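You operate a simulated robot arm through the tools that you are given. There is no shell and no other tool. Be economical: measure what you need, move in short steps, check, and stop when the job is done.

You run a simulated two-armed robot. Do the job below in one go: nothing can be reset, and whatever is moved stays where it is left.

Task
Shut the middle left bench door. Close the bottles door. Press the test key three times. Take the mix cap and leave it on top of the clear mix bottle. Open the steel drawer, take the violet dye bottle and leave it in the inside of the steel drawer and shut the drawer again. Take the spare water bottle and leave it on the long steel tray. Take the orange tray and leave it on the dark grey mat. Put the tall green-cap bottle on the top shelf of the trolley. Stack the bottle labelled "vent" from the top of the far bench on top of the bottle marked "violet". Take the white-cap carboy and leave it on the top of the window bench. Fetch the blue stool and set it on the top of the window bench. Put the white-cap bottle labelled "blue" from the top of the window bench on the island top beside the cabinet. The order is free. Set down upright: violet dye bottle, spare water bottle, tall green-cap bottle, white-cap carboy, blue stool, white-cap bottle.

The check looks at the end state, three seconds after you hand in, the way a careful person would. Anything else that was tipped, shoved, dropped, spilled or broken makes it a failure. A push-on lid holds only when it is set on centred and level and pressed home; a screw cap is set on level and turned clockwise until tight.

Robot
Two 7-joint arms with vacuum grippers on one trunk, on a base that drives. Base frame: it is fixed to the floor where the robot stands at the start and does not move with it; the origin is under the middle of the robot, x ahead of it, y to its left, z up. Readings come in mm, rad, newtons and seconds.
The left shoulder is at the start at [70, 174, 956], the right one opposite. With the tool pointing down near the work surface each hand reaches from about 100 to 300 mm from the robot's upright axis, wherever it stands, measured 20 degrees to its own side. Places, roughly: blue stool (33x33x57 cm) [-4300, -3700, 500]; bottles door [-100, -1000, 400]; dark grey mat [-2300, -1200, 900]; inside of the steel drawer [600, 800, 600]; island top beside the cabinet (16x72 cm) [-40, -1720, 840]; long steel tray (54x24x9 cm) [-800, -2400, 900]; middle left bench door [600, 200, 400]; mix bottle [-500, -2250, 1000]; mix cap [-250, -2750, 750]; orange tray (22x16x4 cm) [-5600, -3800, 900]; small violet dye bottle, trial bottle, vent bottle [-5000, -4000, 1000]; spare water bottle [-750, -1250, 1000]; steel drawer [500, 700, 600]; tall green-cap bottle [-5500, -3750, 1000]; test key [600, -2300, 900]; top of the window bench [-200, -5300, 800]; top shelf of the trolley [-3800, -1400, 800]; violet dye bottle [-1250, -2000, 1000]; white-cap bottle [-250, -5500, 1000]; white-cap carboy [-4750, -4250, 1000]. Payload 3.5 kg a hand.
Tool frame (each hand has its own): the origin (TCP) lies in the middle of the cups' lips, and z points out of the cups. The gripper has 2 cups of 32 mm across, covering 32 by 80 mm (tool x, y); the bellows give 10 mm. With the vacuum on, a cup seals on a smooth face that it is pressed against (1 to 4 N); it does not hold porous or soft things. The pull reaches 76 N.
Orientation is that of the tool frame in the base frame, as a unit quaternion [x, y, z, w]. With the cups facing straight down, the tool's x points along the base's -x, its y along +y and its z along -z.

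Tools
- The arms move only by the tool send_rows. It takes "left_targets", "right_targets" or both (then of equal length, played together; a hand with none holds still); each is a list of rows, each a list of 7 numbers: the vacuum: 1 switches it on, -1 off, then the shift along the tool's x, y, z in units of 20 mm (1.0 is 20 mm), then the turn, a rotation vector about the tool's x, y, z in units of 4 degrees (1.0 is 4 degrees). In form: [[vac, tx, ty, tz, wx, wy, wz], ...]. A call has 1 to 8 rows; each row shifts and turns the commanded pose from where the row before left it, along the tool's axes as they then stand. A call with a number of a shift or a turn outside -1 to 1 is refused whole. Rows are played at 5 a second. More than 50 mm and 0.15 rad between two rows, or a gripper value outside its range, and nothing of the call is played. Where a pose cannot be reached the arm comes as near as it can. A force on the tool above 40 N (or 10 N above the force at the start of the call, whichever is more), or a blocked arm, ends the call early, and 0.2 s more pass. The pull builds up within a second once a cup has sealed. Time passes only in rows, and 0.2 s behind the last, so rows that do not move give it time. The reply holds the time, the measured pose of the TCP, the force on the tool along the base axes and the pull of the vacuum, in the units named above and with some noise, with the torque about the TCP (base axes, N m) and any sound that the robot's microphone picked up.
- Cameras (640 x 400 px; columns grow to the right, rows downward): "scene" is now at [115.1, -8.2, 1242.3]; the picture's right is [-0.12, -0.99, 0.00], its down [-0.86, 0.10, -0.50] and it looks along [0.50, -0.06, -0.87] (base axes); focal length 214 px, centre (320, 200). "left" rides on the left gripper at [74, -19, -110] in its tool frame; the picture's right is [0.25, 0.97, 0.00], its down [-0.77, 0.20, -0.60] and it looks along [-0.58, 0.15, 0.80] (tool axes); focal length 218 px, centre (320, 200). "right" rides on the right gripper at [74, 19, -110] in its tool frame; the picture's right is [-0.25, 0.97, 0.00], its down [-0.77, -0.20, -0.60] and it looks along [-0.58, -0.15, 0.80] (tool axes); focal length 218 px, centre (320, 200). There is no depth. A picture from a camera that has moved, and an enlarged one, comes with that camera's place and axes in the base frame and with its lens.
- snapshot(camera): a new picture of that camera. It takes no simulated time.
- raise_lower(by): slides the trunk up (or, below 0, down) by that many mm; the arms and the scene camera ride with it, the base frame stays. It gives what a move gives, with no picture.
- roll_base(legs): drives the robot by 1 to 6 legs, each [ahead, turn to the left] in mm and rad, along the robot's own axes; the way and the turn of a leg run together, so that a leg with both is an arc; at most 1500 mm and 3.142 rad a leg. The arms and the cameras ride along, it lands a little off, and it stops where it bumps. It gives what a move gives.
- turn_head(pan, tilt): turns the head with the scene camera to pan (to the left, within 1.501 rad either way) and tilt (down, from -0.506 to 1.204), counted from straight ahead of the robot. It gives what a move gives.
- enlarge(camera, box): a new picture of the part [left, top, right, bottom] of that camera's present view, enlarged. It takes no simulated time.
- hand_in(): hands the job in; it is judged then, once.

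Go step by step. Nothing tells you exact positions but the pictures and the camera data: compare them with the known pose of the tool, close in by small moves and look again before you grip or let go. The budget is 556 turns and 356 pictures, counting those below and the enlarged ones. Unless the task says otherwise, let go and move clear before handing in.

The tools are called after ">>>" as a command line: name --argument value ..., lists and objects as JSON in quotes. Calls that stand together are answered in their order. send_rows: Moves the arms, as the interface text tells. Its arguments: {"type":"object","properties":{"left_targets":{"type":"array","items":{"type":"array","items":{"type":"number"}}},"right_targets":{"type":"array","items":{"type":"array","items":{"type":"number"}}}},"required":[]} The other tools are called the same way: raise_lower (by) slides the trunk up or down; roll_base (legs) drives the base; turn_head (pan, tilt) turns the head that bears the scene camera; snapshot (camera) takes a picture; enlarge (camera, box) takes an enlarged picture of a part of a camera's view; hand_in () hands the job in.

At the start:

```text
time: 0.0
left_eef_pos: [367.7, 274.2, 843.7]
left_tool_rot: [0.0, 1.0, 0.0, 0.0]
left_contact_force: [-0.1, -0.6, 0.0]
left_torque: [-0.01, -0.01, 0.01]
left_pull: 0.0
right_eef_pos: [447.4, -100.3, 882.5]
right_tool_rot: [0.0, 1.0, 0.0, 0.0]
right_contact_force: [-0.7, -0.3, 0.0]
right_torque: [0.0, -0.01, -0.01]
right_pull: 0.0
trunk travel left (down, up): [-452.0, 388.0]
robot x, y, heading: [-1.3, -2.5, 0.003]
head pan, tilt: [-0.119, 1.045]
```

scene: 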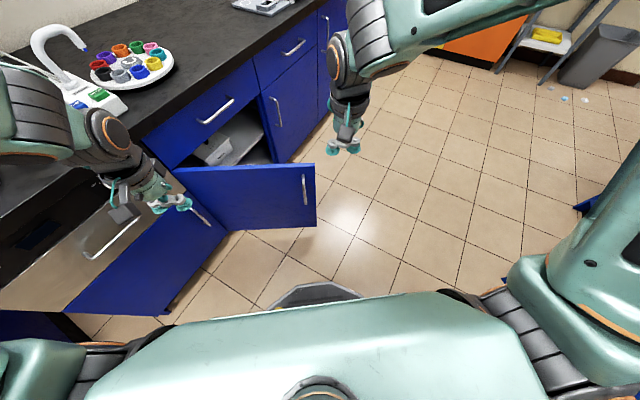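
right: 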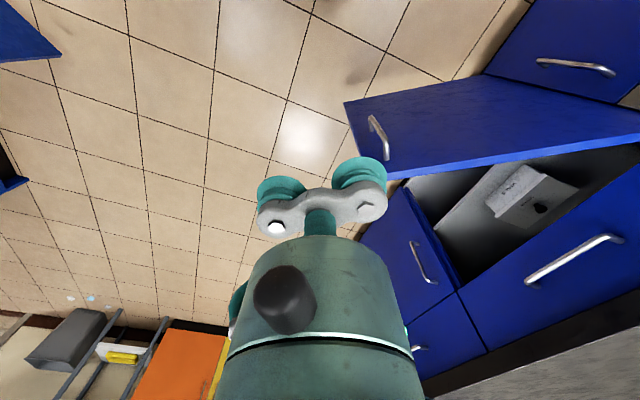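
left: 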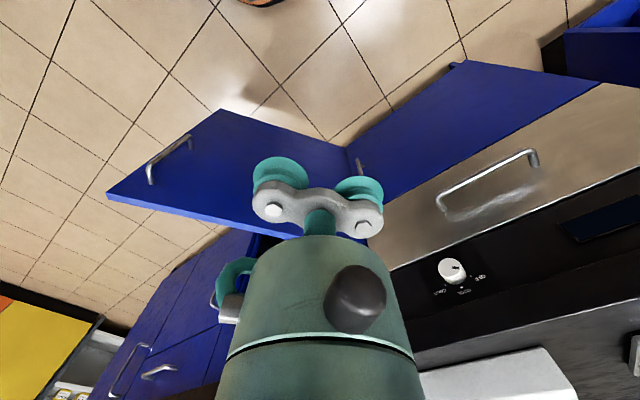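

I see an open blue door ahead to the left on a bench that runs obliquely to the base frame. I'll look around to map the room first.

>>> turn_head --pan 0.5 --tilt 0.7

>>> snapshot --camera "scene"

>>> turn_head --pan -0.7 --tilt 0.4

>>> snapshot --camera "scene"

>>> turn_head --pan -1.5 --tilt 0.4

>>> snapshot --camera "scene"

```text
time: 1.0
left_eef_pos: [368.2, 274.6, 844.7]
left_tool_rot: [0.0, 1.0, 0.0, 0.0]
left_contact_force: [0.7, -0.5, 0.8]
left_torque: [0.02, -0.03, -0.02]
left_pull: 0.0
right_eef_pos: [448.0, -100.2, 881.4]
right_tool_rot: [0.0, 1.0, 0.0, 0.0]
right_contact_force: [0.7, -0.2, 0.2]
right_torque: [-0.03, 0.02, 0.03]
right_pull: 0.1
trunk travel left (down, up): [-452.0, 388.0]
robot x, y, heading: [-4.4, -0.5, 0.004]
head pan, tilt: [0.499, 0.7]
```

```text
352 pictures are left
camera scene: at [123.5, 40.3, 1268.8], right [0.48, -0.88, 0.0], down [-0.57, -0.31, -0.76], along [0.67, 0.37, -0.64], focal length 214 px, centre (320, 200)
```

scene: 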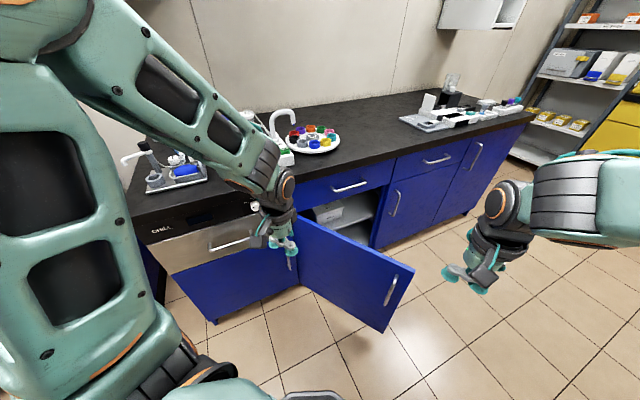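

```text
time: 2.4
left_eef_pos: [367.1, 273.4, 843.3]
left_tool_rot: [-0.001, 1.0, 0.0, 0.0]
left_contact_force: [-0.1, -0.4, 0.4]
left_torque: [-0.02, -0.03, -0.02]
left_pull: 0.0
right_eef_pos: [447.3, -99.5, 882.4]
right_tool_rot: [0.001, 1.0, 0.0, 0.0]
right_contact_force: [0.0, 0.0, 1.0]
right_torque: [0.0, -0.04, 0.0]
right_pull: 0.0
trunk travel left (down, up): [-452.0, 388.0]
robot x, y, heading: [-1.8, 4.8, 0.0]
head pan, tilt: [-0.7, 0.4]
```

```text
351 pictures are left
camera scene: at [119.8, -59.8, 1295.6], right [-0.64, -0.77, 0.0], down [-0.3, 0.25, -0.92], along [0.7, -0.59, -0.39], focal length 214 px, centre (320, 200)
```

scene: 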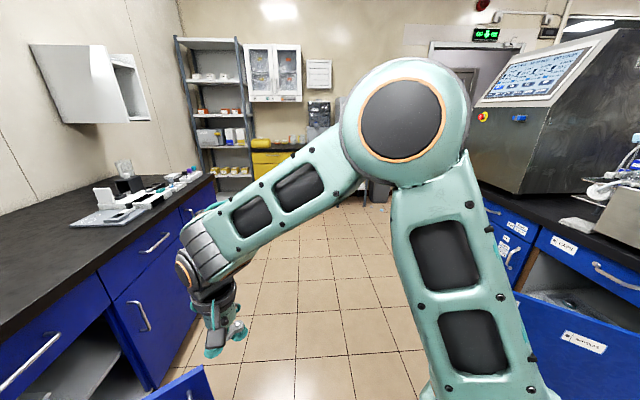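

```text
time: 3.5
left_eef_pos: [369.0, 273.7, 844.5]
left_tool_rot: [0.001, 1.0, 0.0, 0.0]
left_contact_force: [-0.2, -0.2, 0.2]
left_torque: [0.0, -0.01, -0.02]
left_pull: 0.1
right_eef_pos: [447.9, -100.0, 881.7]
right_tool_rot: [0.0, 1.0, 0.0, 0.0]
right_contact_force: [-1.0, -0.2, 0.9]
right_torque: [0.01, 0.0, -0.01]
right_pull: 0.1
trunk travel left (down, up): [-452.0, 388.0]
robot x, y, heading: [-0.8, 0.9, -0.003]
head pan, tilt: [-1.499, 0.4]
```

```text
350 pictures are left
camera scene: at [55.6, -92.6, 1295.7], right [-1.0, -0.07, 0.0], down [-0.03, 0.39, -0.92], along [0.07, -0.92, -0.39], focal length 214 px, centre (320, 200)
```

scene: 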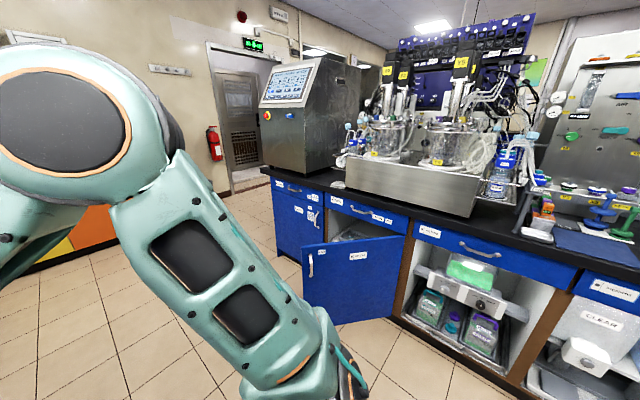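

The room runs about -36° to the base frame; the open door's free end is near [537,-28], hinge near [558,361], top about z 738. I'll lower the right hand in front of its outside face.

>>> send_rows --right_targets '[[-1, 0.5, 1, 1, 0, 0, 0], [-1, 0.5, 1, 1, 0, 0, 0], [-1, 0, 1, 1, 0, 0, 0], [-1, 0, 1, 1, 0, 0, 0], [-1, 0, 1, 1, 0, 0, 0], [-1, 0, 1, 1, 0, 0, 0], [-1, 0, 1, 1, 0, 0, 0], [-1, 0, 1, 1, 0, 0, 0]]'

>>> send_rows --right_targets '[[-1, 0, 0.5, 1, 0, 0, 0], [-1, 0, 0.5, 1, 0, 0, 0], [-1, 0, 0, 1, 0, 0, 0], [-1, 0, 0, 1, 0, 0, 0]]'

>>> turn_head --pan 0.1 --tilt 0.8

>>> snapshot --camera "scene"

```text
time: 5.3
left_eef_pos: [366.9, 273.9, 843.5]
left_tool_rot: [0.0, 1.0, 0.0, 0.0]
left_contact_force: [0.2, 0.2, -0.2]
left_torque: [-0.04, 0.05, -0.01]
left_pull: 0.0
right_eef_pos: [431.6, 60.7, 726.0]
right_tool_rot: [0.005, 1.0, 0.007, -0.001]
right_contact_force: [-0.7, 0.1, -0.4]
right_torque: [-0.02, 0.03, -0.02]
right_pull: 0.0
trunk travel left (down, up): [-452.0, 388.0]
robot x, y, heading: [-0.8, 2.2, -0.001]
head pan, tilt: [-1.499, 0.4]
```

```text
time: 6.3
left_eef_pos: [367.0, 274.7, 844.1]
left_tool_rot: [0.0, 1.0, 0.0, 0.0]
left_contact_force: [1.0, -0.3, -0.2]
left_torque: [0.0, 0.0, 0.01]
left_pull: 0.0
right_eef_pos: [431.2, 79.0, 642.6]
right_tool_rot: [0.005, 1.0, 0.003, 0.0]
right_contact_force: [-0.4, -0.2, 0.2]
right_torque: [0.03, 0.0, 0.02]
right_pull: 0.1
trunk travel left (down, up): [-452.0, 388.0]
robot x, y, heading: [-1.3, -2.4, -0.003]
head pan, tilt: [-1.499, 0.4]
```

```text
time: 8.0
left_eef_pos: [367.5, 274.7, 844.3]
left_tool_rot: [0.0, 1.0, 0.0, 0.001]
left_contact_force: [-0.5, 0.4, 0.3]
left_torque: [-0.01, -0.03, 0.01]
left_pull: 0.1
right_eef_pos: [430.7, 78.0, 641.8]
right_tool_rot: [0.005, 1.0, 0.002, -0.001]
right_contact_force: [-0.5, 0.5, -0.1]
right_torque: [0.01, 0.02, -0.03]
right_pull: 0.0
trunk travel left (down, up): [-452.0, 388.0]
robot x, y, heading: [-3.0, -1.9, -0.0]
head pan, tilt: [0.099, 0.799]
```

```text
349 pictures are left
camera scene: at [129.2, 7.8, 1260.6], right [0.1, -1.0, 0.0], down [-0.71, -0.07, -0.7], along [0.69, 0.07, -0.72], focal length 214 px, centre (320, 200)
```

scene: 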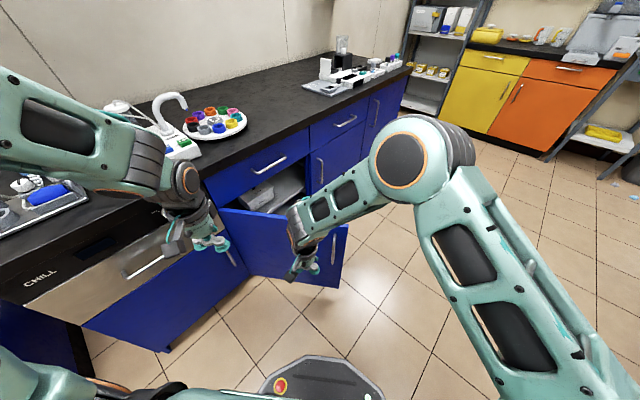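

The hand is in front of the door. I'll approach, then push along an arc about the hinge.

>>> send_rows --right_targets '[[-1, -1, 0, 0, 0, 0, 0], [-1, -1, 0, 0, 0, 0, 0], [-1, -1, 0, 0, 0, 0, 0], [-1, -1, 0, 0, 0, 0, 0]]'

>>> send_rows --right_targets '[[-1, -1, 0, 0, 0, 0, -1], [-1, -1, 0, 0, 0, 0, -1], [-1, -1, 0, 0, 0, 0, -1], [-1, -1, 0, 0, 0, 0, -1], [-1, -1, 0, 0, 0, 0, -1], [-1, -1, 0, 0, 0, 0, -1]]'

>>> snapshot --camera "scene"

```text
time: 9.0
left_eef_pos: [368.3, 274.2, 843.5]
left_tool_rot: [0.0, 1.0, 0.0, 0.0]
left_contact_force: [0.4, -0.1, -0.3]
left_torque: [-0.02, 0.04, 0.02]
left_pull: 0.1
right_eef_pos: [508.6, 80.6, 640.4]
right_tool_rot: [-0.001, 1.0, -0.002, 0.0]
right_contact_force: [-0.2, -0.3, 0.0]
right_torque: [0.02, 0.03, 0.04]
right_pull: 0.0
trunk travel left (down, up): [-452.0, 388.0]
robot x, y, heading: [1.0, 1.3, -0.001]
head pan, tilt: [0.099, 0.799]
```

```text
time: 10.4
left_eef_pos: [367.6, 273.1, 844.3]
left_tool_rot: [-0.001, 1.0, 0.001, 0.0]
left_contact_force: [0.1, -0.7, 0.6]
left_torque: [-0.01, 0.0, -0.03]
left_pull: 0.1
right_eef_pos: [596.4, 69.7, 641.5]
right_tool_rot: [-0.209, 0.978, 0.001, -0.001]
right_contact_force: [-0.2, -0.1, -0.6]
right_torque: [0.01, 0.03, -0.06]
right_pull: 0.0
right hand out of reach, approached as far as the arm can: row 5, 6
trunk travel left (down, up): [-452.0, 388.0]
robot x, y, heading: [-2.1, -1.7, -0.0]
head pan, tilt: [0.099, 0.799]
```

```text
348 pictures are left
camera scene: at [129.8, 6.6, 1260.5], right [0.1, -1.0, 0.0], down [-0.71, -0.07, -0.7], along [0.69, 0.07, -0.72], focal length 214 px, centre (320, 200)
```

scene: 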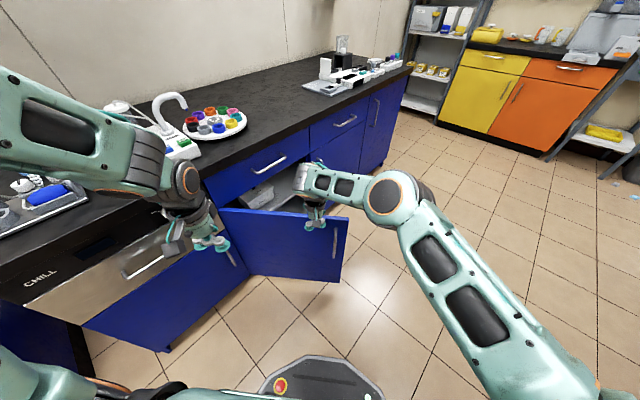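

The hand reports x 596, beyond where I took the door to be; I need a closer look before pushing further.

>>> enlarge --camera "scene" --box '[190, 130, 390, 300]'

>>> snapshot --camera "right"

```text
2.35 times, centred on (290, 215) of scene
camera zoom: at [129.8, 6.6, 1260.5], right [0.1, -1.0, 0.0], down [-0.71, -0.07, -0.7], along [0.69, 0.07, -0.72], focal length 505 px, centre (391, 165)
```

zoom: 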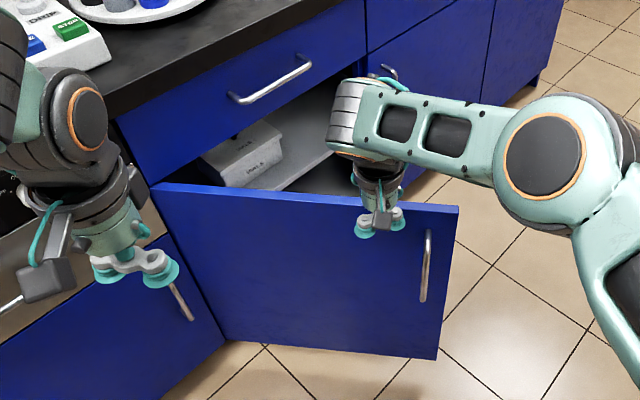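

```text
346 pictures are left
camera right: at [521.9, 57.5, 751.4], right [-0.16, 0.99, 0.0], down [0.79, 0.13, 0.6], along [0.59, 0.1, -0.8], focal length 218 px, centre (320, 200)
```

right: 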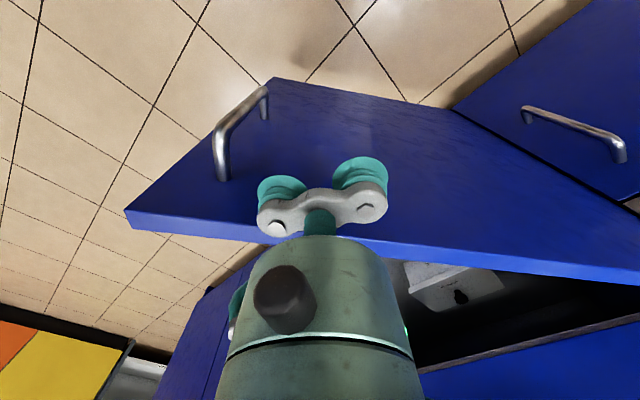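

The door is actually farther: top edge z≈650, free corner ≈[627,-47], hinge ≈[625,447]. The hand sits just in front of it. I'll lower it, pull the left hand in, then drive an arc to push the door.

>>> send_rows --right_targets '[[-1, 1, 0, 1, 0, 0, 1], [-1, 1, 0, 1, 0, 0, 1], [-1, 0, 0, 1, 0, 0, 0], [-1, 0, 0, 1, 0, 0, 0], [-1, 0, 0, 1, 0, 0, 0], [-1, 0, 0, 0, 0, 0, 0]]' --left_targets '[[-1, 1, -1, -1, 0, 0, 0], [-1, 1, -1, -1, 0, 0, 0], [-1, 1, -1, -1, 0, 0, 0], [-1, 1, -1, -1, 0, 0, 0], [-1, 1, 0, -1, 0, 0, 0], [-1, 1, 0, -1, 0, 0, 0]]'

>>> roll_base --legs '[[240, 0.24]]'

>>> snapshot --camera "scene"

```text
time: 11.8
left_eef_pos: [249.3, 193.2, 969.2]
left_tool_rot: [0.0, 1.0, 0.0, 0.0]
left_contact_force: [0.1, -0.4, -0.9]
left_torque: [0.05, -0.03, 0.01]
left_pull: 0.0
left hand out of reach, approached as far as the arm can: row 5
right_eef_pos: [560.0, 55.5, 543.0]
right_tool_rot: [-0.139, 0.99, 0.001, 0.0]
right_contact_force: [-0.4, -0.7, -0.8]
right_torque: [-0.03, -0.02, -0.01]
right_pull: 0.1
trunk travel left (down, up): [-452.0, 388.0]
robot x, y, heading: [-1.8, -0.3, 0.002]
head pan, tilt: [0.099, 0.799]
```

```text
time: 13.6
left_eef_pos: [438.9, 276.2, 967.5]
left_tool_rot: [-0.118, 0.993, 0.001, -0.001]
left_contact_force: [-0.3, -0.5, -0.4]
left_torque: [-0.02, 0.02, 0.02]
left_pull: 0.0
right_eef_pos: [771.4, 215.1, 540.9]
right_tool_rot: [-0.256, 0.967, -0.001, -0.001]
right_contact_force: [0.5, 0.3, 0.1]
right_torque: [-0.02, -0.01, 0.0]
right_pull: 0.1
trunk travel left (down, up): [-452.0, 388.0]
robot x, y, heading: [241.5, 27.1, 0.231]
head pan, tilt: [0.099, 0.799]
```

```text
345 pictures are left
camera scene: at [363.6, 67.1, 1260.4], right [0.33, -0.94, 0.0], down [-0.68, -0.24, -0.7], along [0.66, 0.23, -0.72], focal length 214 px, centre (320, 200)
```

scene: 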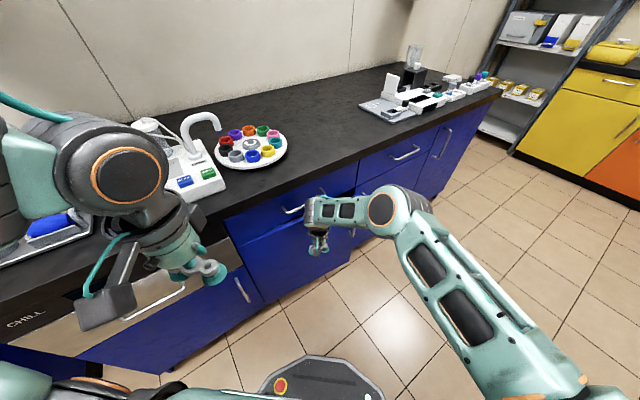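

The door is nearly shut. I'll push the last bit with the arm and check.

>>> send_rows --right_targets '[[-1, -1, 0, 0, 0, 0, 0], [-1, -1, 0, 0, 0, 0, -1], [-1, -1, 0, 0, 0, 0, -1], [-1, -1, 0, 0, 0, 0, -1]]'

>>> enlarge --camera "scene" --box '[190, 130, 410, 310]'

```text
time: 14.6
left_eef_pos: [440.8, 275.1, 967.7]
left_tool_rot: [-0.119, 0.993, 0.001, -0.002]
left_contact_force: [0.3, -0.2, 0.4]
left_torque: [0.03, 0.07, -0.01]
left_pull: 0.1
right_eef_pos: [825.4, 204.2, 546.1]
right_tool_rot: [-0.354, 0.935, 0.002, 0.002]
right_contact_force: [-0.2, -0.2, 0.6]
right_torque: [0.03, 0.0, 0.02]
right_pull: 0.1
right hand out of reach, approached as far as the arm can: row 2, 3, 4
trunk travel left (down, up): [-452.0, 388.0]
robot x, y, heading: [241.6, 25.8, 0.24]
head pan, tilt: [0.099, 0.799]
```

```text
2.22 times, centred on (300, 220) of scene
camera zoom: at [366.4, 65.2, 1260.3], right [0.33, -0.94, 0.0], down [-0.68, -0.24, -0.7], along [0.66, 0.23, -0.72], focal length 477 px, centre (364, 156)
```

zoom: 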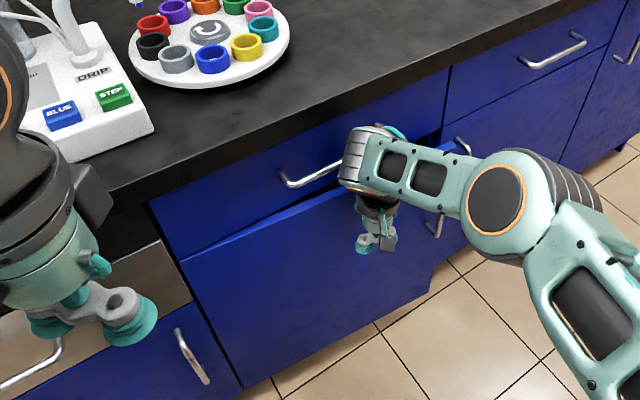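

About 10° remain. A small drive with a left turn will close it.

>>> roll_base --legs '[[50, 0.07]]'

>>> enlarge --camera "scene" --box '[190, 130, 410, 310]'

```text
time: 15.3
left_eef_pos: [439.9, 276.5, 970.9]
left_tool_rot: [-0.123, 0.992, 0.001, 0.003]
left_contact_force: [0.0, 0.3, 0.2]
left_torque: [-0.02, 0.01, 0.01]
left_pull: 0.0
right_eef_pos: [825.9, 200.4, 545.3]
right_tool_rot: [-0.354, 0.935, -0.007, -0.002]
right_contact_force: [-0.4, -0.3, 0.3]
right_torque: [-0.02, 0.03, 0.01]
right_pull: 0.0
trunk travel left (down, up): [-452.0, 388.0]
robot x, y, heading: [247.2, 33.2, 0.238]
head pan, tilt: [0.099, 0.799]
stopped in leg 1: the robot was blocked; the commanded pose is now the measured one
```

```text
2.22 times, centred on (300, 220) of scene
camera zoom: at [364.0, 63.8, 1261.7], right [0.33, -0.94, 0.0], down [-0.67, -0.23, -0.7], along [0.66, 0.23, -0.71], focal length 477 px, centre (364, 156)
```

zoom: 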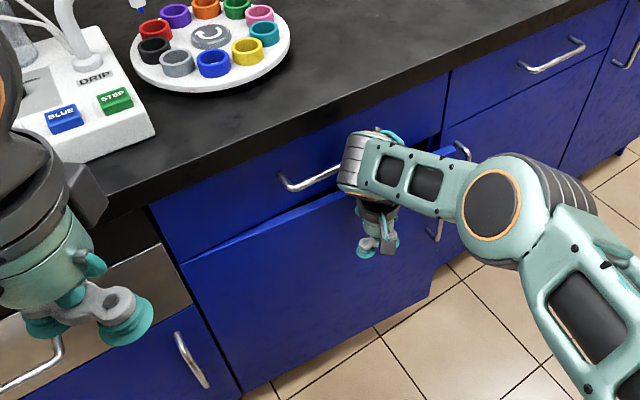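

The wrist is likely meeting the drawer handle above. I'll back off and tilt the tool forward so the cups lead.

>>> send_rows --right_targets '[[-1, 1, 0, 0, 0, 0, 0], [-1, 1, 0, 0, 0, 0, 0], [-1, 1, 0, 0, 0, -1, 0], [-1, 0.5, 0, 0, 0, -1, 0], [-1, 0, 0, 0, 0, -1, 0], [-1, 0, 0, 0, 0, -1, 0], [-1, 0, 0, 0, 0, -1, 0], [-1, 0, 0, 0, 0, -1, 0]]'

>>> send_rows --right_targets '[[-1, 0, 0, 0, 0, -1, 0], [-1, 0, 0, 0, 0, -1, 0], [-1, 0, 0, 0, 0, -1, 0], [-1, 0, 0, 0, 0, -1, 0], [-1, 0, 0, 0, 0, -1, 0], [-1, 0, 0, 0, 0, -1, 0], [-1, 0, 0, 0, 0, -1, 0], [-1, 0, 0, 0, 0, -1, 0]]'

>>> snapshot --camera "scene"

```text
time: 17.1
left_eef_pos: [445.6, 280.5, 969.2]
left_tool_rot: [-0.123, 0.992, 0.0, -0.001]
left_contact_force: [-0.5, 0.0, 0.2]
left_torque: [-0.01, 0.0, 0.02]
left_pull: 0.2
right_eef_pos: [777.4, 158.2, 539.8]
right_tool_rot: [-0.35, 0.915, 0.067, 0.189]
right_contact_force: [1.2, -0.5, 0.5]
right_torque: [0.01, 0.01, 0.01]
right_pull: 0.1
trunk travel left (down, up): [-452.0, 388.0]
robot x, y, heading: [250.4, 31.1, 0.244]
head pan, tilt: [0.099, 0.799]
```

```text
time: 18.9
left_eef_pos: [444.0, 281.0, 968.6]
left_tool_rot: [-0.125, 0.992, 0.0, -0.002]
left_contact_force: [0.4, -0.1, -0.2]
left_torque: [0.0, -0.03, 0.01]
left_pull: 0.1
right_eef_pos: [775.9, 158.4, 540.2]
right_tool_rot: [-0.317, 0.828, 0.161, 0.434]
right_contact_force: [0.2, 0.4, -0.6]
right_torque: [0.02, 0.01, -0.02]
right_pull: 0.1
trunk travel left (down, up): [-452.0, 388.0]
robot x, y, heading: [249.8, 36.7, 0.243]
head pan, tilt: [0.099, 0.799]
```

```text
342 pictures are left
camera scene: at [371.9, 69.3, 1260.6], right [0.33, -0.94, 0.0], down [-0.68, -0.24, -0.7], along [0.66, 0.23, -0.72], focal length 214 px, centre (320, 200)
```

scene: 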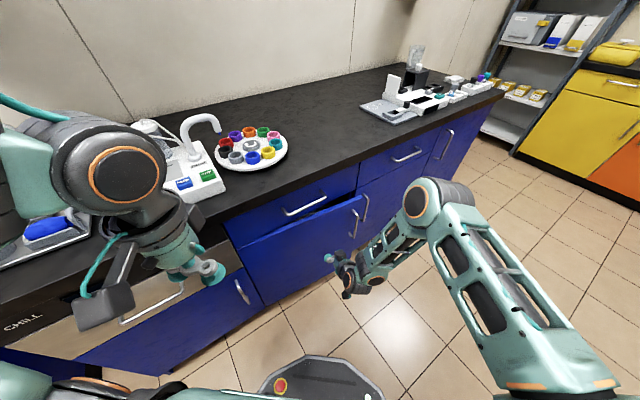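

The tool now points forward. I'll push horizontally along the tool's heading until it meets resistance.

>>> send_rows --right_targets '[[-1, -0.56, 0, 0.83, 0, 0, 0], [-1, -0.56, 0, 0.83, 0, 0, 0], [-1, -0.56, 0, 0.83, 0, 0, 0], [-1, -0.56, 0, 0.83, 0, 0, 0], [-1, -0.56, 0, 0.83, 0, 0, 0]]'

>>> enlarge --camera "scene" --box '[190, 130, 410, 310]'

```text
time: 20.1
left_eef_pos: [446.2, 280.4, 967.9]
left_tool_rot: [-0.124, 0.992, 0.0, 0.0]
left_contact_force: [0.4, -0.1, -0.3]
left_torque: [-0.01, 0.0, -0.02]
left_pull: 0.0
right_eef_pos: [851.7, 225.0, 537.9]
right_tool_rot: [-0.318, 0.828, 0.16, 0.433]
right_contact_force: [0.3, -0.6, -0.7]
right_torque: [0.0, -0.03, 0.0]
right_pull: 0.0
trunk travel left (down, up): [-452.0, 388.0]
robot x, y, heading: [245.9, 31.1, 0.242]
head pan, tilt: [0.099, 0.799]
```

```text
2.22 times, centred on (300, 220) of scene
camera zoom: at [371.9, 69.5, 1260.5], right [0.33, -0.94, 0.0], down [-0.68, -0.24, -0.7], along [0.66, 0.23, -0.72], focal length 477 px, centre (364, 156)
```

zoom: 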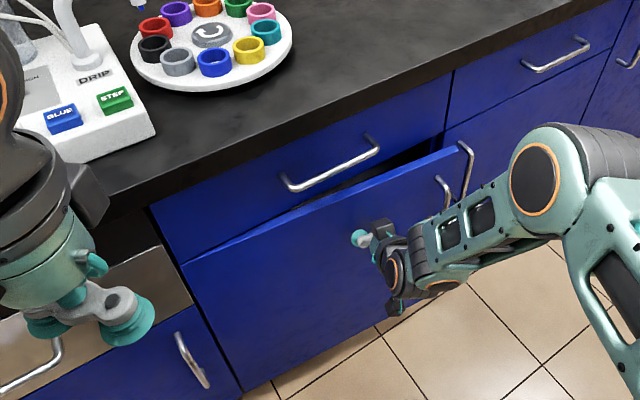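

>>> send_rows --right_targets '[[-1, -0.56, 0, 0.83, 0, 0, 0], [-1, -0.56, 0, 0.83, 0, 0, 0], [-1, -0.56, 0, 0.83, 0, 0, 0], [-1, -0.56, 0, 0.83, 0, 0, 0], [-1, -0.56, 0, 0.83, 0, 0, 0]]'

>>> enlarge --camera "scene" --box '[190, 130, 410, 310]'

```text
time: 20.9
left_eef_pos: [445.6, 279.1, 968.8]
left_tool_rot: [-0.123, 0.992, -0.001, -0.001]
left_contact_force: [0.6, -0.6, 1.1]
left_torque: [-0.01, -0.01, -0.04]
left_pull: 0.0
right_eef_pos: [886.6, 256.1, 531.7]
right_tool_rot: [-0.319, 0.831, 0.158, 0.427]
right_contact_force: [-4.0, -5.5, -0.8]
right_torque: [0.09, -0.2, 0.2]
right_pull: 0.1
trunk travel left (down, up): [-452.0, 388.0]
robot x, y, heading: [247.5, 28.0, 0.239]
head pan, tilt: [0.099, 0.799]
stopped in row 3 (right hand): the force on the tool passed its limit at 55 N (the readings are from after the stop); the commanded pose is now the measured one
```

```text
2.22 times, centred on (300, 220) of scene
camera zoom: at [371.6, 68.6, 1260.5], right [0.33, -0.94, 0.0], down [-0.68, -0.24, -0.7], along [0.66, 0.23, -0.72], focal length 477 px, centre (364, 156)
```

zoom: 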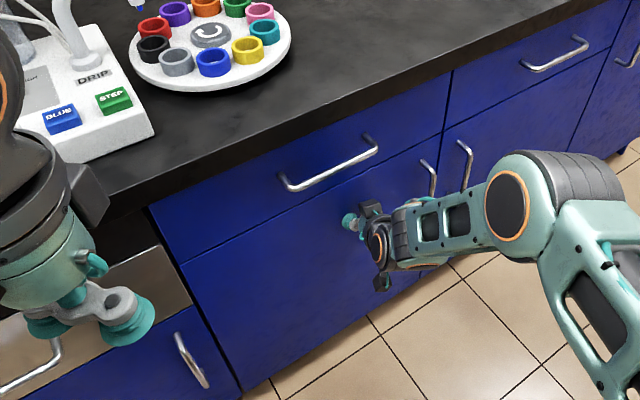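

The door is shut. I'll retract the hand and back away, then look toward the island and the bottles door.

>>> send_rows --right_targets '[[-1, 0.56, 0, -0.83, 0, 0, 0], [-1, 0.56, 0, -0.83, 0, 0, 0], [-1, 0.56, 0, -0.83, 0, 0, 0], [-1, 0.56, 0, -0.83, 0, 0, 0], [-1, 0.56, 0, -0.83, 0, 0, 0], [-1, 0.56, 0, -0.83, 0, 0, 0], [-1, 0.56, 0, -0.83, 0, 0, 0], [-1, 0.56, 0, -0.83, 0, 0, 0]]'

>>> roll_base --legs '[[-200, 0], [0, -2.1]]'

>>> turn_head --pan 0 --tilt 0.4

>>> snapshot --camera "scene"

```text
time: 22.7
left_eef_pos: [445.2, 280.9, 967.9]
left_tool_rot: [-0.123, 0.992, 0.0, -0.001]
left_contact_force: [0.3, 0.3, 0.5]
left_torque: [0.02, 0.01, 0.01]
left_pull: 0.1
right_eef_pos: [766.6, 150.7, 538.6]
right_tool_rot: [-0.32, 0.831, 0.159, 0.427]
right_contact_force: [0.3, -0.1, 0.1]
right_torque: [0.02, 0.03, 0.02]
right_pull: 0.0
trunk travel left (down, up): [-452.0, 388.0]
robot x, y, heading: [247.7, 31.6, 0.24]
head pan, tilt: [0.099, 0.799]
```

```text
time: 29.3
left_eef_pos: [169.5, -312.7, 967.3]
left_tool_rot: [0.8, 0.6, 0.0, -0.001]
left_contact_force: [-0.8, -0.4, 0.0]
left_torque: [-0.02, 0.01, 0.01]
left_pull: 0.0
right_eef_pos: [-104.3, -526.8, 536.5]
right_tool_rot: [0.562, 0.69, -0.292, 0.351]
right_contact_force: [0.0, 0.6, -0.1]
right_torque: [0.01, 0.01, 0.02]
right_pull: 0.0
trunk travel left (down, up): [-452.0, 388.0]
robot x, y, heading: [54.6, -17.9, -1.86]
head pan, tilt: [0.099, 0.799]
```

```text
time: 30.2
left_eef_pos: [169.8, -313.9, 968.5]
left_tool_rot: [0.8, 0.6, 0.001, 0.0]
left_contact_force: [-0.1, 0.1, 0.4]
left_torque: [-0.01, -0.01, 0.01]
left_pull: 0.1
right_eef_pos: [-104.7, -525.8, 537.4]
right_tool_rot: [0.563, 0.689, -0.293, 0.35]
right_contact_force: [-0.9, -0.3, -0.2]
right_torque: [0.0, -0.03, 0.02]
right_pull: 0.0
trunk travel left (down, up): [-452.0, 388.0]
robot x, y, heading: [56.8, -21.1, -1.862]
head pan, tilt: [0.0, 0.4]
```

```text
339 pictures are left
camera scene: at [12.6, -154.3, 1295.6], right [-0.96, 0.29, 0.0], down [0.11, 0.37, -0.92], along [-0.26, -0.88, -0.39], focal length 214 px, centre (320, 200)
```

scene: 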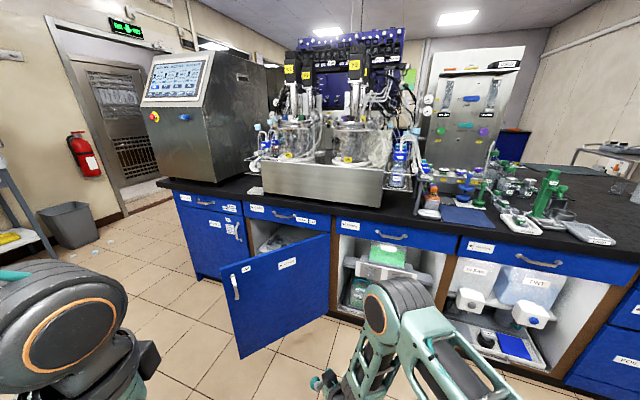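

I see the bottles door open in front of the island with its hinge on the right, at roughly [-300,-1035]. I'll check its label while I turn slightly and drive up to it.

>>> enlarge --camera "scene" --box '[160, 180, 440, 360]'

>>> roll_base --legs '[[0, 0.2], [400, 0]]'

>>> turn_head --pan 0 --tilt 0.8

>>> snapshot --camera "scene"

```text
2.22 times, centred on (300, 270) of scene
camera zoom: at [12.6, -154.3, 1295.6], right [-0.96, 0.29, 0.0], down [0.11, 0.37, -0.92], along [-0.26, -0.88, -0.39], focal length 477 px, centre (364, 44)
```

zoom: 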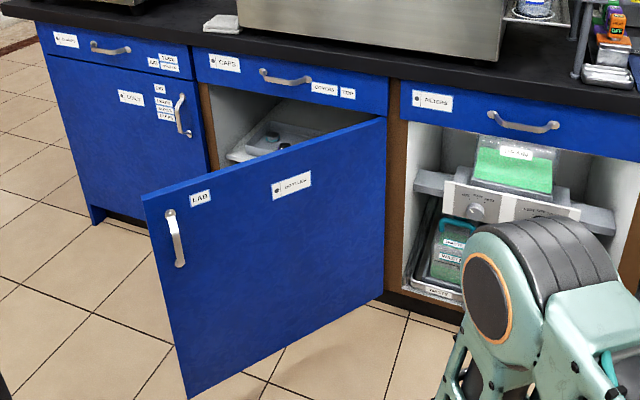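

```text
time: 33.5
left_eef_pos: [189.8, -683.9, 969.0]
left_tool_rot: [0.737, 0.676, 0.001, -0.001]
left_contact_force: [1.2, -0.1, -0.1]
left_torque: [0.04, -0.02, -0.02]
left_pull: 0.1
right_eef_pos: [-39.2, -946.3, 537.6]
right_tool_rot: [0.491, 0.743, -0.256, 0.377]
right_contact_force: [0.2, -0.3, 0.1]
right_torque: [0.01, -0.03, 0.02]
right_pull: 0.1
trunk travel left (down, up): [-452.0, 388.0]
robot x, y, heading: [16.0, -416.0, -1.66]
head pan, tilt: [0.0, 0.4]
```

```text
time: 34.3
left_eef_pos: [188.6, -683.4, 969.2]
left_tool_rot: [0.737, 0.676, 0.001, -0.001]
left_contact_force: [-0.4, -0.2, -0.8]
left_torque: [-0.01, -0.03, -0.01]
left_pull: 0.1
right_eef_pos: [-38.4, -945.7, 537.3]
right_tool_rot: [0.491, 0.742, -0.256, 0.378]
right_contact_force: [0.1, 0.4, 0.4]
right_torque: [0.05, 0.02, 0.01]
right_pull: 0.0
trunk travel left (down, up): [-452.0, 388.0]
robot x, y, heading: [19.2, -412.9, -1.662]
head pan, tilt: [0.0, 0.799]
```

```text
337 pictures are left
camera scene: at [4.3, -546.5, 1260.6], right [-1.0, 0.09, 0.0], down [0.07, 0.71, -0.7], along [-0.06, -0.69, -0.72], focal length 214 px, centre (320, 200)
```

scene: 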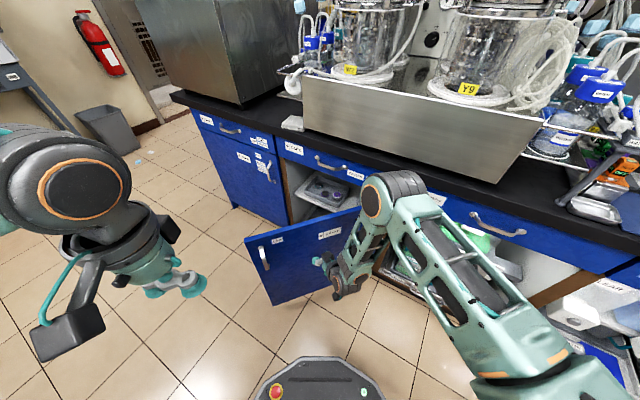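

The hand is just before the door labelled BOTTLES. I'll drive on to push it.

>>> roll_base --legs '[[180, 0]]'

>>> snapshot --camera "scene"

```text
time: 35.8
left_eef_pos: [170.7, -863.4, 968.5]
left_tool_rot: [0.738, 0.675, 0.001, -0.002]
left_contact_force: [0.8, -0.5, 0.2]
left_torque: [0.04, 0.0, 0.03]
left_pull: 0.0
right_eef_pos: [-56.1, -1124.2, 535.8]
right_tool_rot: [0.492, 0.742, -0.256, 0.377]
right_contact_force: [0.2, 0.2, -0.6]
right_torque: [0.0, -0.05, 0.05]
right_pull: 0.0
trunk travel left (down, up): [-452.0, 388.0]
robot x, y, heading: [1.5, -592.9, -1.664]
head pan, tilt: [0.0, 0.799]
```

```text
336 pictures are left
camera scene: at [-12.7, -725.6, 1260.4], right [-1.0, 0.09, 0.0], down [0.07, 0.71, -0.7], along [-0.07, -0.69, -0.72], focal length 214 px, centre (320, 200)
```

scene: 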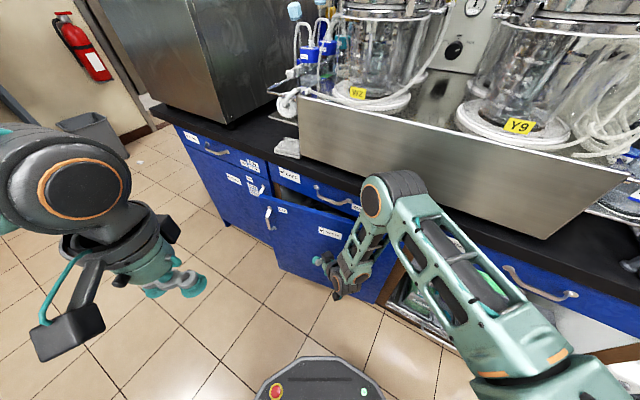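

Almost there; the arm's last joint is close to the counter, so I'll finish with short arm pushes.

>>> send_rows --right_targets '[[-1, -0.56, 0, 0.83, 0, 0, 0], [-1, -0.56, 0, 0.83, 0, 0, 0], [-1, -0.56, 0, 0.83, 0, 0, 0], [-1, -0.56, 0, 0.83, 0, 0, 0]]'

>>> enlarge --camera "scene" --box '[190, 130, 450, 310]'

```text
time: 36.8
left_eef_pos: [172.2, -861.7, 969.1]
left_tool_rot: [0.738, 0.675, 0.001, 0.0]
left_contact_force: [-0.1, -0.1, 0.3]
left_torque: [0.02, 0.0, 0.01]
left_pull: 0.0
right_eef_pos: [-25.0, -1198.2, 533.4]
right_tool_rot: [0.492, 0.742, -0.256, 0.377]
right_contact_force: [0.1, 0.0, -0.1]
right_torque: [0.01, -0.01, 0.04]
right_pull: 0.0
trunk travel left (down, up): [-452.0, 388.0]
robot x, y, heading: [2.2, -593.8, -1.663]
head pan, tilt: [0.0, 0.799]
```

```text
2.22 times, centred on (320, 220) of scene
camera zoom: at [-12.5, -724.6, 1260.5], right [-1.0, 0.09, 0.0], down [0.07, 0.71, -0.7], along [-0.07, -0.69, -0.72], focal length 477 px, centre (320, 156)
```

zoom: 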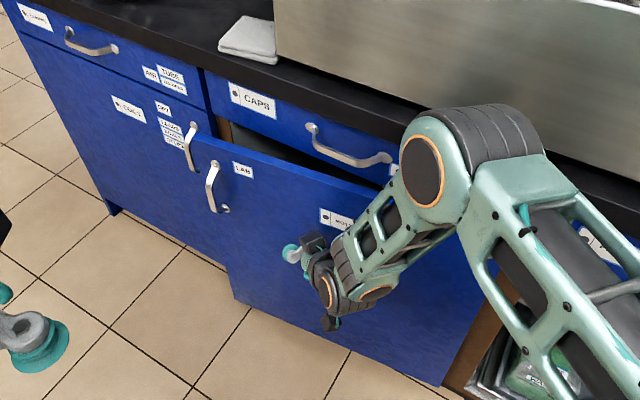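

>>> send_rows --right_targets '[[-1, -0.56, 0, 0.83, 0, 0, 0], [-1, -0.56, 0, 0.83, 0, 0, 0], [-1, -0.56, 0, 0.83, 0, 0, 0], [-1, -0.56, 0, 0.83, 0, 0, 0]]'

>>> enlarge --camera "scene" --box '[190, 130, 450, 310]'

```text
time: 37.8
left_eef_pos: [172.9, -862.3, 969.6]
left_tool_rot: [0.738, 0.675, 0.0, -0.001]
left_contact_force: [-0.1, 0.0, 1.0]
left_torque: [0.01, -0.05, 0.02]
left_pull: 0.0
right_eef_pos: [7.2, -1272.2, 531.7]
right_tool_rot: [0.492, 0.742, -0.255, 0.377]
right_contact_force: [2.5, 4.3, -0.3]
right_torque: [-0.04, -0.04, -0.15]
right_pull: 0.1
trunk travel left (down, up): [-452.0, 388.0]
robot x, y, heading: [1.8, -589.7, -1.664]
head pan, tilt: [0.0, 0.799]
```

```text
2.22 times, centred on (320, 220) of scene
camera zoom: at [-12.1, -724.2, 1260.6], right [-1.0, 0.09, 0.0], down [0.07, 0.71, -0.7], along [-0.07, -0.69, -0.72], focal length 477 px, centre (320, 156)
```

zoom: 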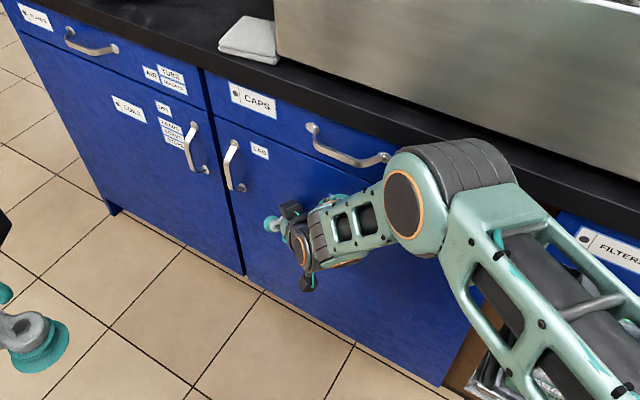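

>>> send_rows --right_targets '[[-1, -0.56, 0, 0.83, 0, 0, 0]]'

>>> enlarge --camera "scene" --box '[240, 140, 380, 260]'

```text
time: 38.2
left_eef_pos: [174.1, -861.4, 966.9]
left_tool_rot: [0.737, 0.676, 0.0, -0.002]
left_contact_force: [0.3, 0.2, 0.0]
left_torque: [-0.02, -0.02, 0.0]
left_pull: 0.0
right_eef_pos: [19.5, -1285.6, 526.9]
right_tool_rot: [0.491, 0.744, -0.25, 0.378]
right_contact_force: [18.1, 29.6, -11.7]
right_torque: [-0.34, -0.13, -0.99]
right_pull: 0.0
trunk travel left (down, up): [-452.0, 388.0]
robot x, y, heading: [-1.5, -593.3, -1.668]
head pan, tilt: [0.0, 0.799]
```

```text
3.33 times, centred on (310, 200) of scene
camera zoom: at [-10.1, -723.2, 1260.4], right [-1.0, 0.09, 0.0], down [0.06, 0.71, -0.7], along [-0.07, -0.69, -0.72], focal length 715 px, centre (353, 200)
```

zoom: 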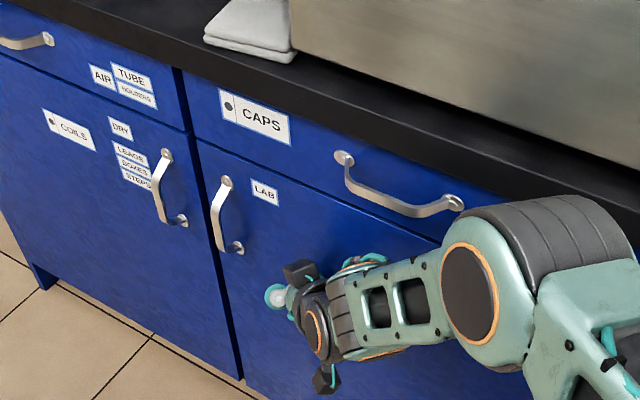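

Both doors are shut. Now I retract the right arm, bring the tool back to vertical and lift it for driving.

>>> send_rows --right_targets '[[-1, 0.56, 0, -0.83, 0, 0, 0], [-1, 0.56, 0, -0.83, 0, 0, 0], [-1, 0.56, 0, -0.83, 0, 0, 0], [-1, 0.56, 0, -0.83, 0, 0, 0], [-1, 0.56, 0, -0.83, 0, 0, 0], [-1, 0.56, 0, -0.83, 0, 0, 0], [-1, 0.56, 0, -0.83, 0, 0, 0], [-1, 0.56, 0, -0.83, 0, 0, 0]]'

>>> send_rows --right_targets '[[-1, 0.56, 0, -0.83, 0, 1, 0], [-1, 0.62, 0, -0.79, 0, 1, 0], [-1, 0.67, 0, -0.74, 0, 1, 0], [-1, 0.72, 0, -0.69, 0, 1, 0], [-1, 0.77, 0, -0.64, 0, 1, 0], [-1, 0.81, 0, -0.59, 0, 1, 0], [-1, 0.85, 0, -0.53, 0, 1, 0], [-1, 0, 0, -1, 0, 1, 0]]'

>>> send_rows --right_targets '[[-1, 0, 0, -1, 0, 1, 0], [-1, 0, 0, -1, 0, 1, 0], [-1, 0, 0, -1, 0, 1, 0], [-1, 0, 0, -1, 0, 1, 0], [-1, 0, 0, -1, 0, 1, 1], [-1, 0, 0, -1, 0, 1, 1], [-1, 0, 0, -1, 0, 0, 1], [-1, 0, 0, -1, 0, 0, 1]]'

>>> send_rows --right_targets '[[-1, 0, 0, -1, 0, 0, 1], [-1, 0, 0, -1, 0, 0, 1], [-1, 0, 0, -1, 0, 0, 0], [-1, 0, 0, -1, 0, 0, 0], [-1, 0, 0, -1, 0, 0, 0], [-1, 0, 0, -1, 0, 0, 0], [-1, 0, 0, -1, 0, 0, 0], [-1, 0, 0, -1, 0, 0, 0]]'

```text
time: 40.0
left_eef_pos: [172.6, -862.1, 969.3]
left_tool_rot: [0.738, 0.675, 0.0, 0.0]
left_contact_force: [0.3, -0.7, -0.2]
left_torque: [0.0, 0.0, 0.0]
left_pull: 0.1
right_eef_pos: [-48.5, -1142.4, 537.3]
right_tool_rot: [0.491, 0.741, -0.257, 0.378]
right_contact_force: [0.1, -0.2, 0.1]
right_torque: [-0.01, 0.01, 0.01]
right_pull: 0.1
trunk travel left (down, up): [-452.0, 388.0]
robot x, y, heading: [-0.7, -597.0, -1.662]
head pan, tilt: [0.0, 0.799]
```

```text
time: 41.8
left_eef_pos: [172.0, -862.5, 968.7]
left_tool_rot: [0.738, 0.675, 0.001, 0.0]
left_contact_force: [-0.7, 0.2, -0.6]
left_torque: [-0.02, -0.01, -0.01]
left_pull: 0.0
right_eef_pos: [-104.9, -1003.9, 557.4]
right_tool_rot: [0.543, 0.817, -0.111, 0.158]
right_contact_force: [-0.1, 0.1, 1.2]
right_torque: [0.03, -0.02, 0.01]
right_pull: 0.0
trunk travel left (down, up): [-452.0, 388.0]
robot x, y, heading: [0.5, -590.7, -1.663]
head pan, tilt: [0.0, 0.799]
```

```text
time: 43.6
left_eef_pos: [171.5, -861.5, 967.8]
left_tool_rot: [0.738, 0.675, 0.0, -0.001]
left_contact_force: [-0.8, -0.4, 0.0]
left_torque: [0.01, 0.03, -0.01]
left_pull: 0.1
right_eef_pos: [-113.5, -982.2, 715.7]
right_tool_rot: [0.665, 0.747, 0.007, -0.014]
right_contact_force: [0.8, -0.5, 0.6]
right_torque: [-0.01, 0.01, -0.01]
right_pull: 0.1
trunk travel left (down, up): [-452.0, 388.0]
robot x, y, heading: [4.3, -593.5, -1.666]
head pan, tilt: [0.0, 0.799]
```

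```text
time: 45.4
left_eef_pos: [171.6, -861.3, 968.4]
left_tool_rot: [0.738, 0.675, 0.0, -0.001]
left_contact_force: [-0.1, -0.5, 0.7]
left_torque: [-0.02, -0.01, 0.02]
left_pull: 0.1
right_eef_pos: [-112.3, -985.6, 875.8]
right_tool_rot: [0.716, 0.698, 0.005, -0.014]
right_contact_force: [0.1, -0.8, 0.7]
right_torque: [-0.02, 0.02, -0.02]
right_pull: 0.1
trunk travel left (down, up): [-452.0, 388.0]
robot x, y, heading: [1.0, -592.7, -1.664]
head pan, tilt: [0.0, 0.799]
```

Now I head along the aisle to the island's left end where the test key should be, and look.

>>> roll_base --legs '[[-150, 0], [0, 1.0], [1200, 0]]'

>>> turn_head --pan -1.0 --tilt 0.3

>>> snapshot --camera "scene"

```text
time: 55.0
left_eef_pos: [1273.1, -1175.0, 968.4]
left_tool_rot: [0.322, 0.947, 0.0, -0.001]
left_contact_force: [-0.3, -0.1, 0.2]
left_torque: [0.0, 0.03, 0.0]
left_pull: 0.0
right_eef_pos: [1226.0, -1480.7, 876.4]
right_tool_rot: [0.291, 0.957, -0.002, -0.015]
right_contact_force: [-0.1, 0.4, -0.5]
right_torque: [0.01, 0.0, 0.01]
right_pull: 0.0
trunk travel left (down, up): [-452.0, 388.0]
robot x, y, heading: [957.7, -1176.3, -0.661]
head pan, tilt: [0.0, 0.799]
```

```text
time: 56.3
left_eef_pos: [1273.7, -1175.4, 968.0]
left_tool_rot: [0.322, 0.947, 0.001, 0.0]
left_contact_force: [0.1, 1.0, -0.2]
left_torque: [-0.01, -0.02, -0.01]
left_pull: 0.1
right_eef_pos: [1225.2, -1481.9, 874.7]
right_tool_rot: [0.293, 0.956, -0.002, -0.014]
right_contact_force: [0.6, 0.0, 0.2]
right_torque: [-0.02, -0.03, -0.02]
right_pull: 0.2
trunk travel left (down, up): [-452.0, 388.0]
robot x, y, heading: [960.0, -1175.0, -0.66]
head pan, tilt: [-1.0, 0.3]
```

```text
332 pictures are left
camera scene: at [985.1, -1298.9, 1304.9], right [-1.0, 0.09, 0.0], down [0.03, 0.29, -0.96], along [-0.09, -0.95, -0.3], focal length 214 px, centre (320, 200)
```

scene: 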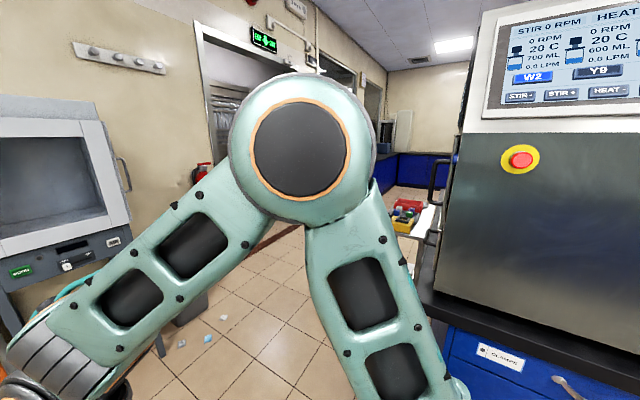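

The place noted for the test key projects next to the coloured device at the island's end; let me enlarge it.

>>> enlarge --camera "scene" --box '[360, 150, 460, 300]'

```text
2.67 times, centred on (410, 225) of scene
camera zoom: at [985.1, -1298.9, 1304.9], right [-1.0, 0.09, 0.0], down [0.03, 0.29, -0.96], along [-0.09, -0.95, -0.3], focal length 572 px, centre (80, 133)
```

zoom: 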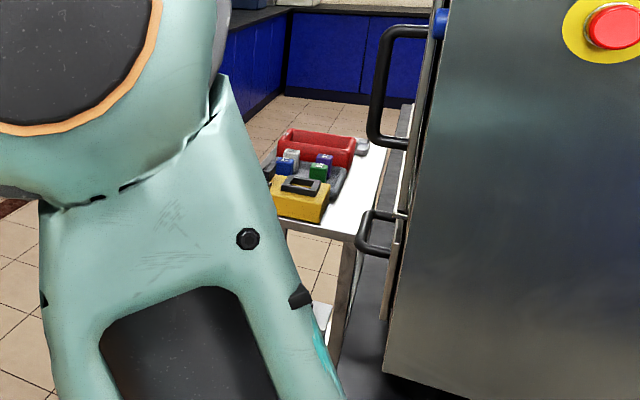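

There is a small table with coloured keys beyond the island's end. I'll drive further and face it.

>>> roll_base --legs '[[650, 0], [0, -1.57], [500, 0]]'

>>> turn_head --pan -0.2 --tilt 0.4

>>> snapshot --camera "scene"

```text
time: 66.2
left_eef_pos: [1169.7, -2285.4, 968.4]
left_tool_rot: [0.894, 0.448, 0.001, -0.001]
left_contact_force: [-0.6, -0.6, -0.3]
left_torque: [0.01, -0.03, 0.0]
left_pull: 0.0
right_eef_pos: [861.7, -2241.3, 874.5]
right_tool_rot: [0.879, 0.477, 0.01, -0.011]
right_contact_force: [0.0, 0.1, 0.3]
right_torque: [-0.01, 0.03, 0.02]
right_pull: 0.0
trunk travel left (down, up): [-452.0, 388.0]
robot x, y, heading: [1162.2, -1962.0, -2.222]
head pan, tilt: [-1.0, 0.3]
```

```text
time: 67.3
left_eef_pos: [1169.4, -2284.6, 968.7]
left_tool_rot: [0.894, 0.447, 0.001, -0.001]
left_contact_force: [-0.1, 0.1, 0.0]
left_torque: [0.0, 0.02, 0.01]
left_pull: 0.0
right_eef_pos: [863.7, -2240.9, 875.2]
right_tool_rot: [0.879, 0.477, 0.009, -0.012]
right_contact_force: [-0.5, -0.3, -0.5]
right_torque: [-0.02, -0.03, -0.02]
right_pull: 0.1
trunk travel left (down, up): [-452.0, 388.0]
robot x, y, heading: [1162.1, -1965.9, -2.22]
head pan, tilt: [-0.201, 0.4]
```

```text
330 pictures are left
camera scene: at [1064.3, -2068.2, 1295.7], right [-0.66, 0.75, 0.0], down [0.29, 0.26, -0.92], along [-0.69, -0.61, -0.39], focal length 214 px, centre (320, 200)
```

scene: 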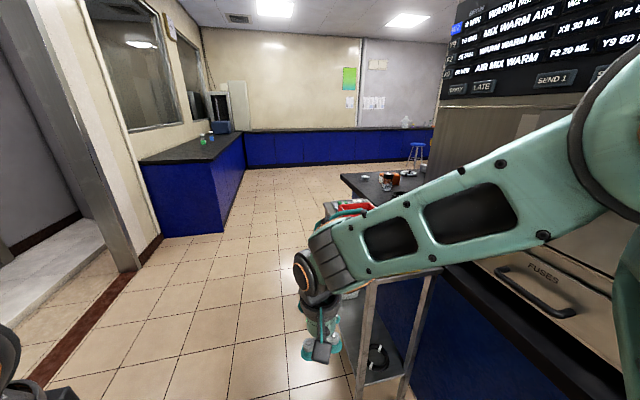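

The right arm hides the table; the hand camera may show it.

>>> snapshot --camera "right"

>>> turn_head --pan -0.5 --tilt 0.8

>>> snapshot --camera "scene"

```text
329 pictures are left
camera right: at [918.3, -2193.6, 986.8], right [0.67, -0.74, -0.02], down [-0.59, -0.55, 0.59], along [-0.44, -0.38, -0.81], focal length 218 px, centre (320, 200)
```

right: 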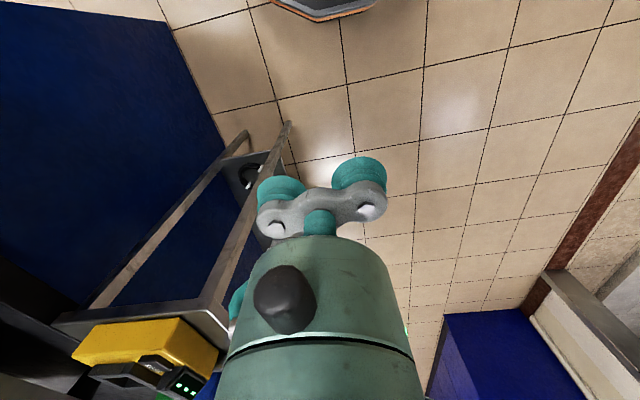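

```text
time: 68.2
left_eef_pos: [1169.4, -2285.0, 968.0]
left_tool_rot: [0.894, 0.448, 0.001, -0.001]
left_contact_force: [0.7, 0.7, -0.1]
left_torque: [-0.03, 0.01, 0.0]
left_pull: 0.1
right_eef_pos: [863.8, -2241.8, 874.9]
right_tool_rot: [0.879, 0.476, 0.009, -0.012]
right_contact_force: [0.6, 0.4, -0.6]
right_torque: [0.02, -0.04, -0.02]
right_pull: 0.1
trunk travel left (down, up): [-452.0, 388.0]
robot x, y, heading: [1166.6, -1965.3, -2.221]
head pan, tilt: [-0.499, 0.799]
```

```text
328 pictures are left
camera scene: at [1060.3, -2040.3, 1260.6], right [-0.41, 0.91, 0.0], down [0.65, 0.29, -0.7], along [-0.64, -0.29, -0.72], focal length 214 px, centre (320, 200)
```

scene: 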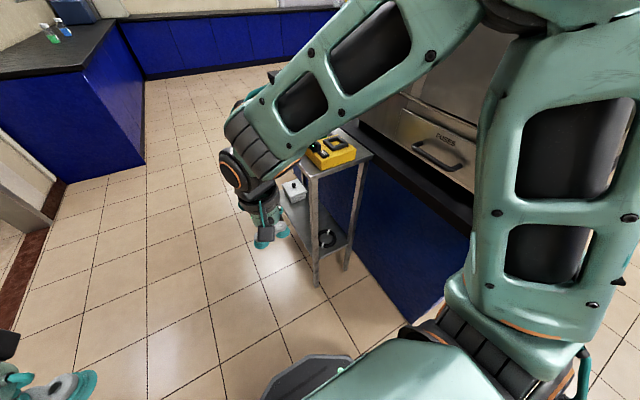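

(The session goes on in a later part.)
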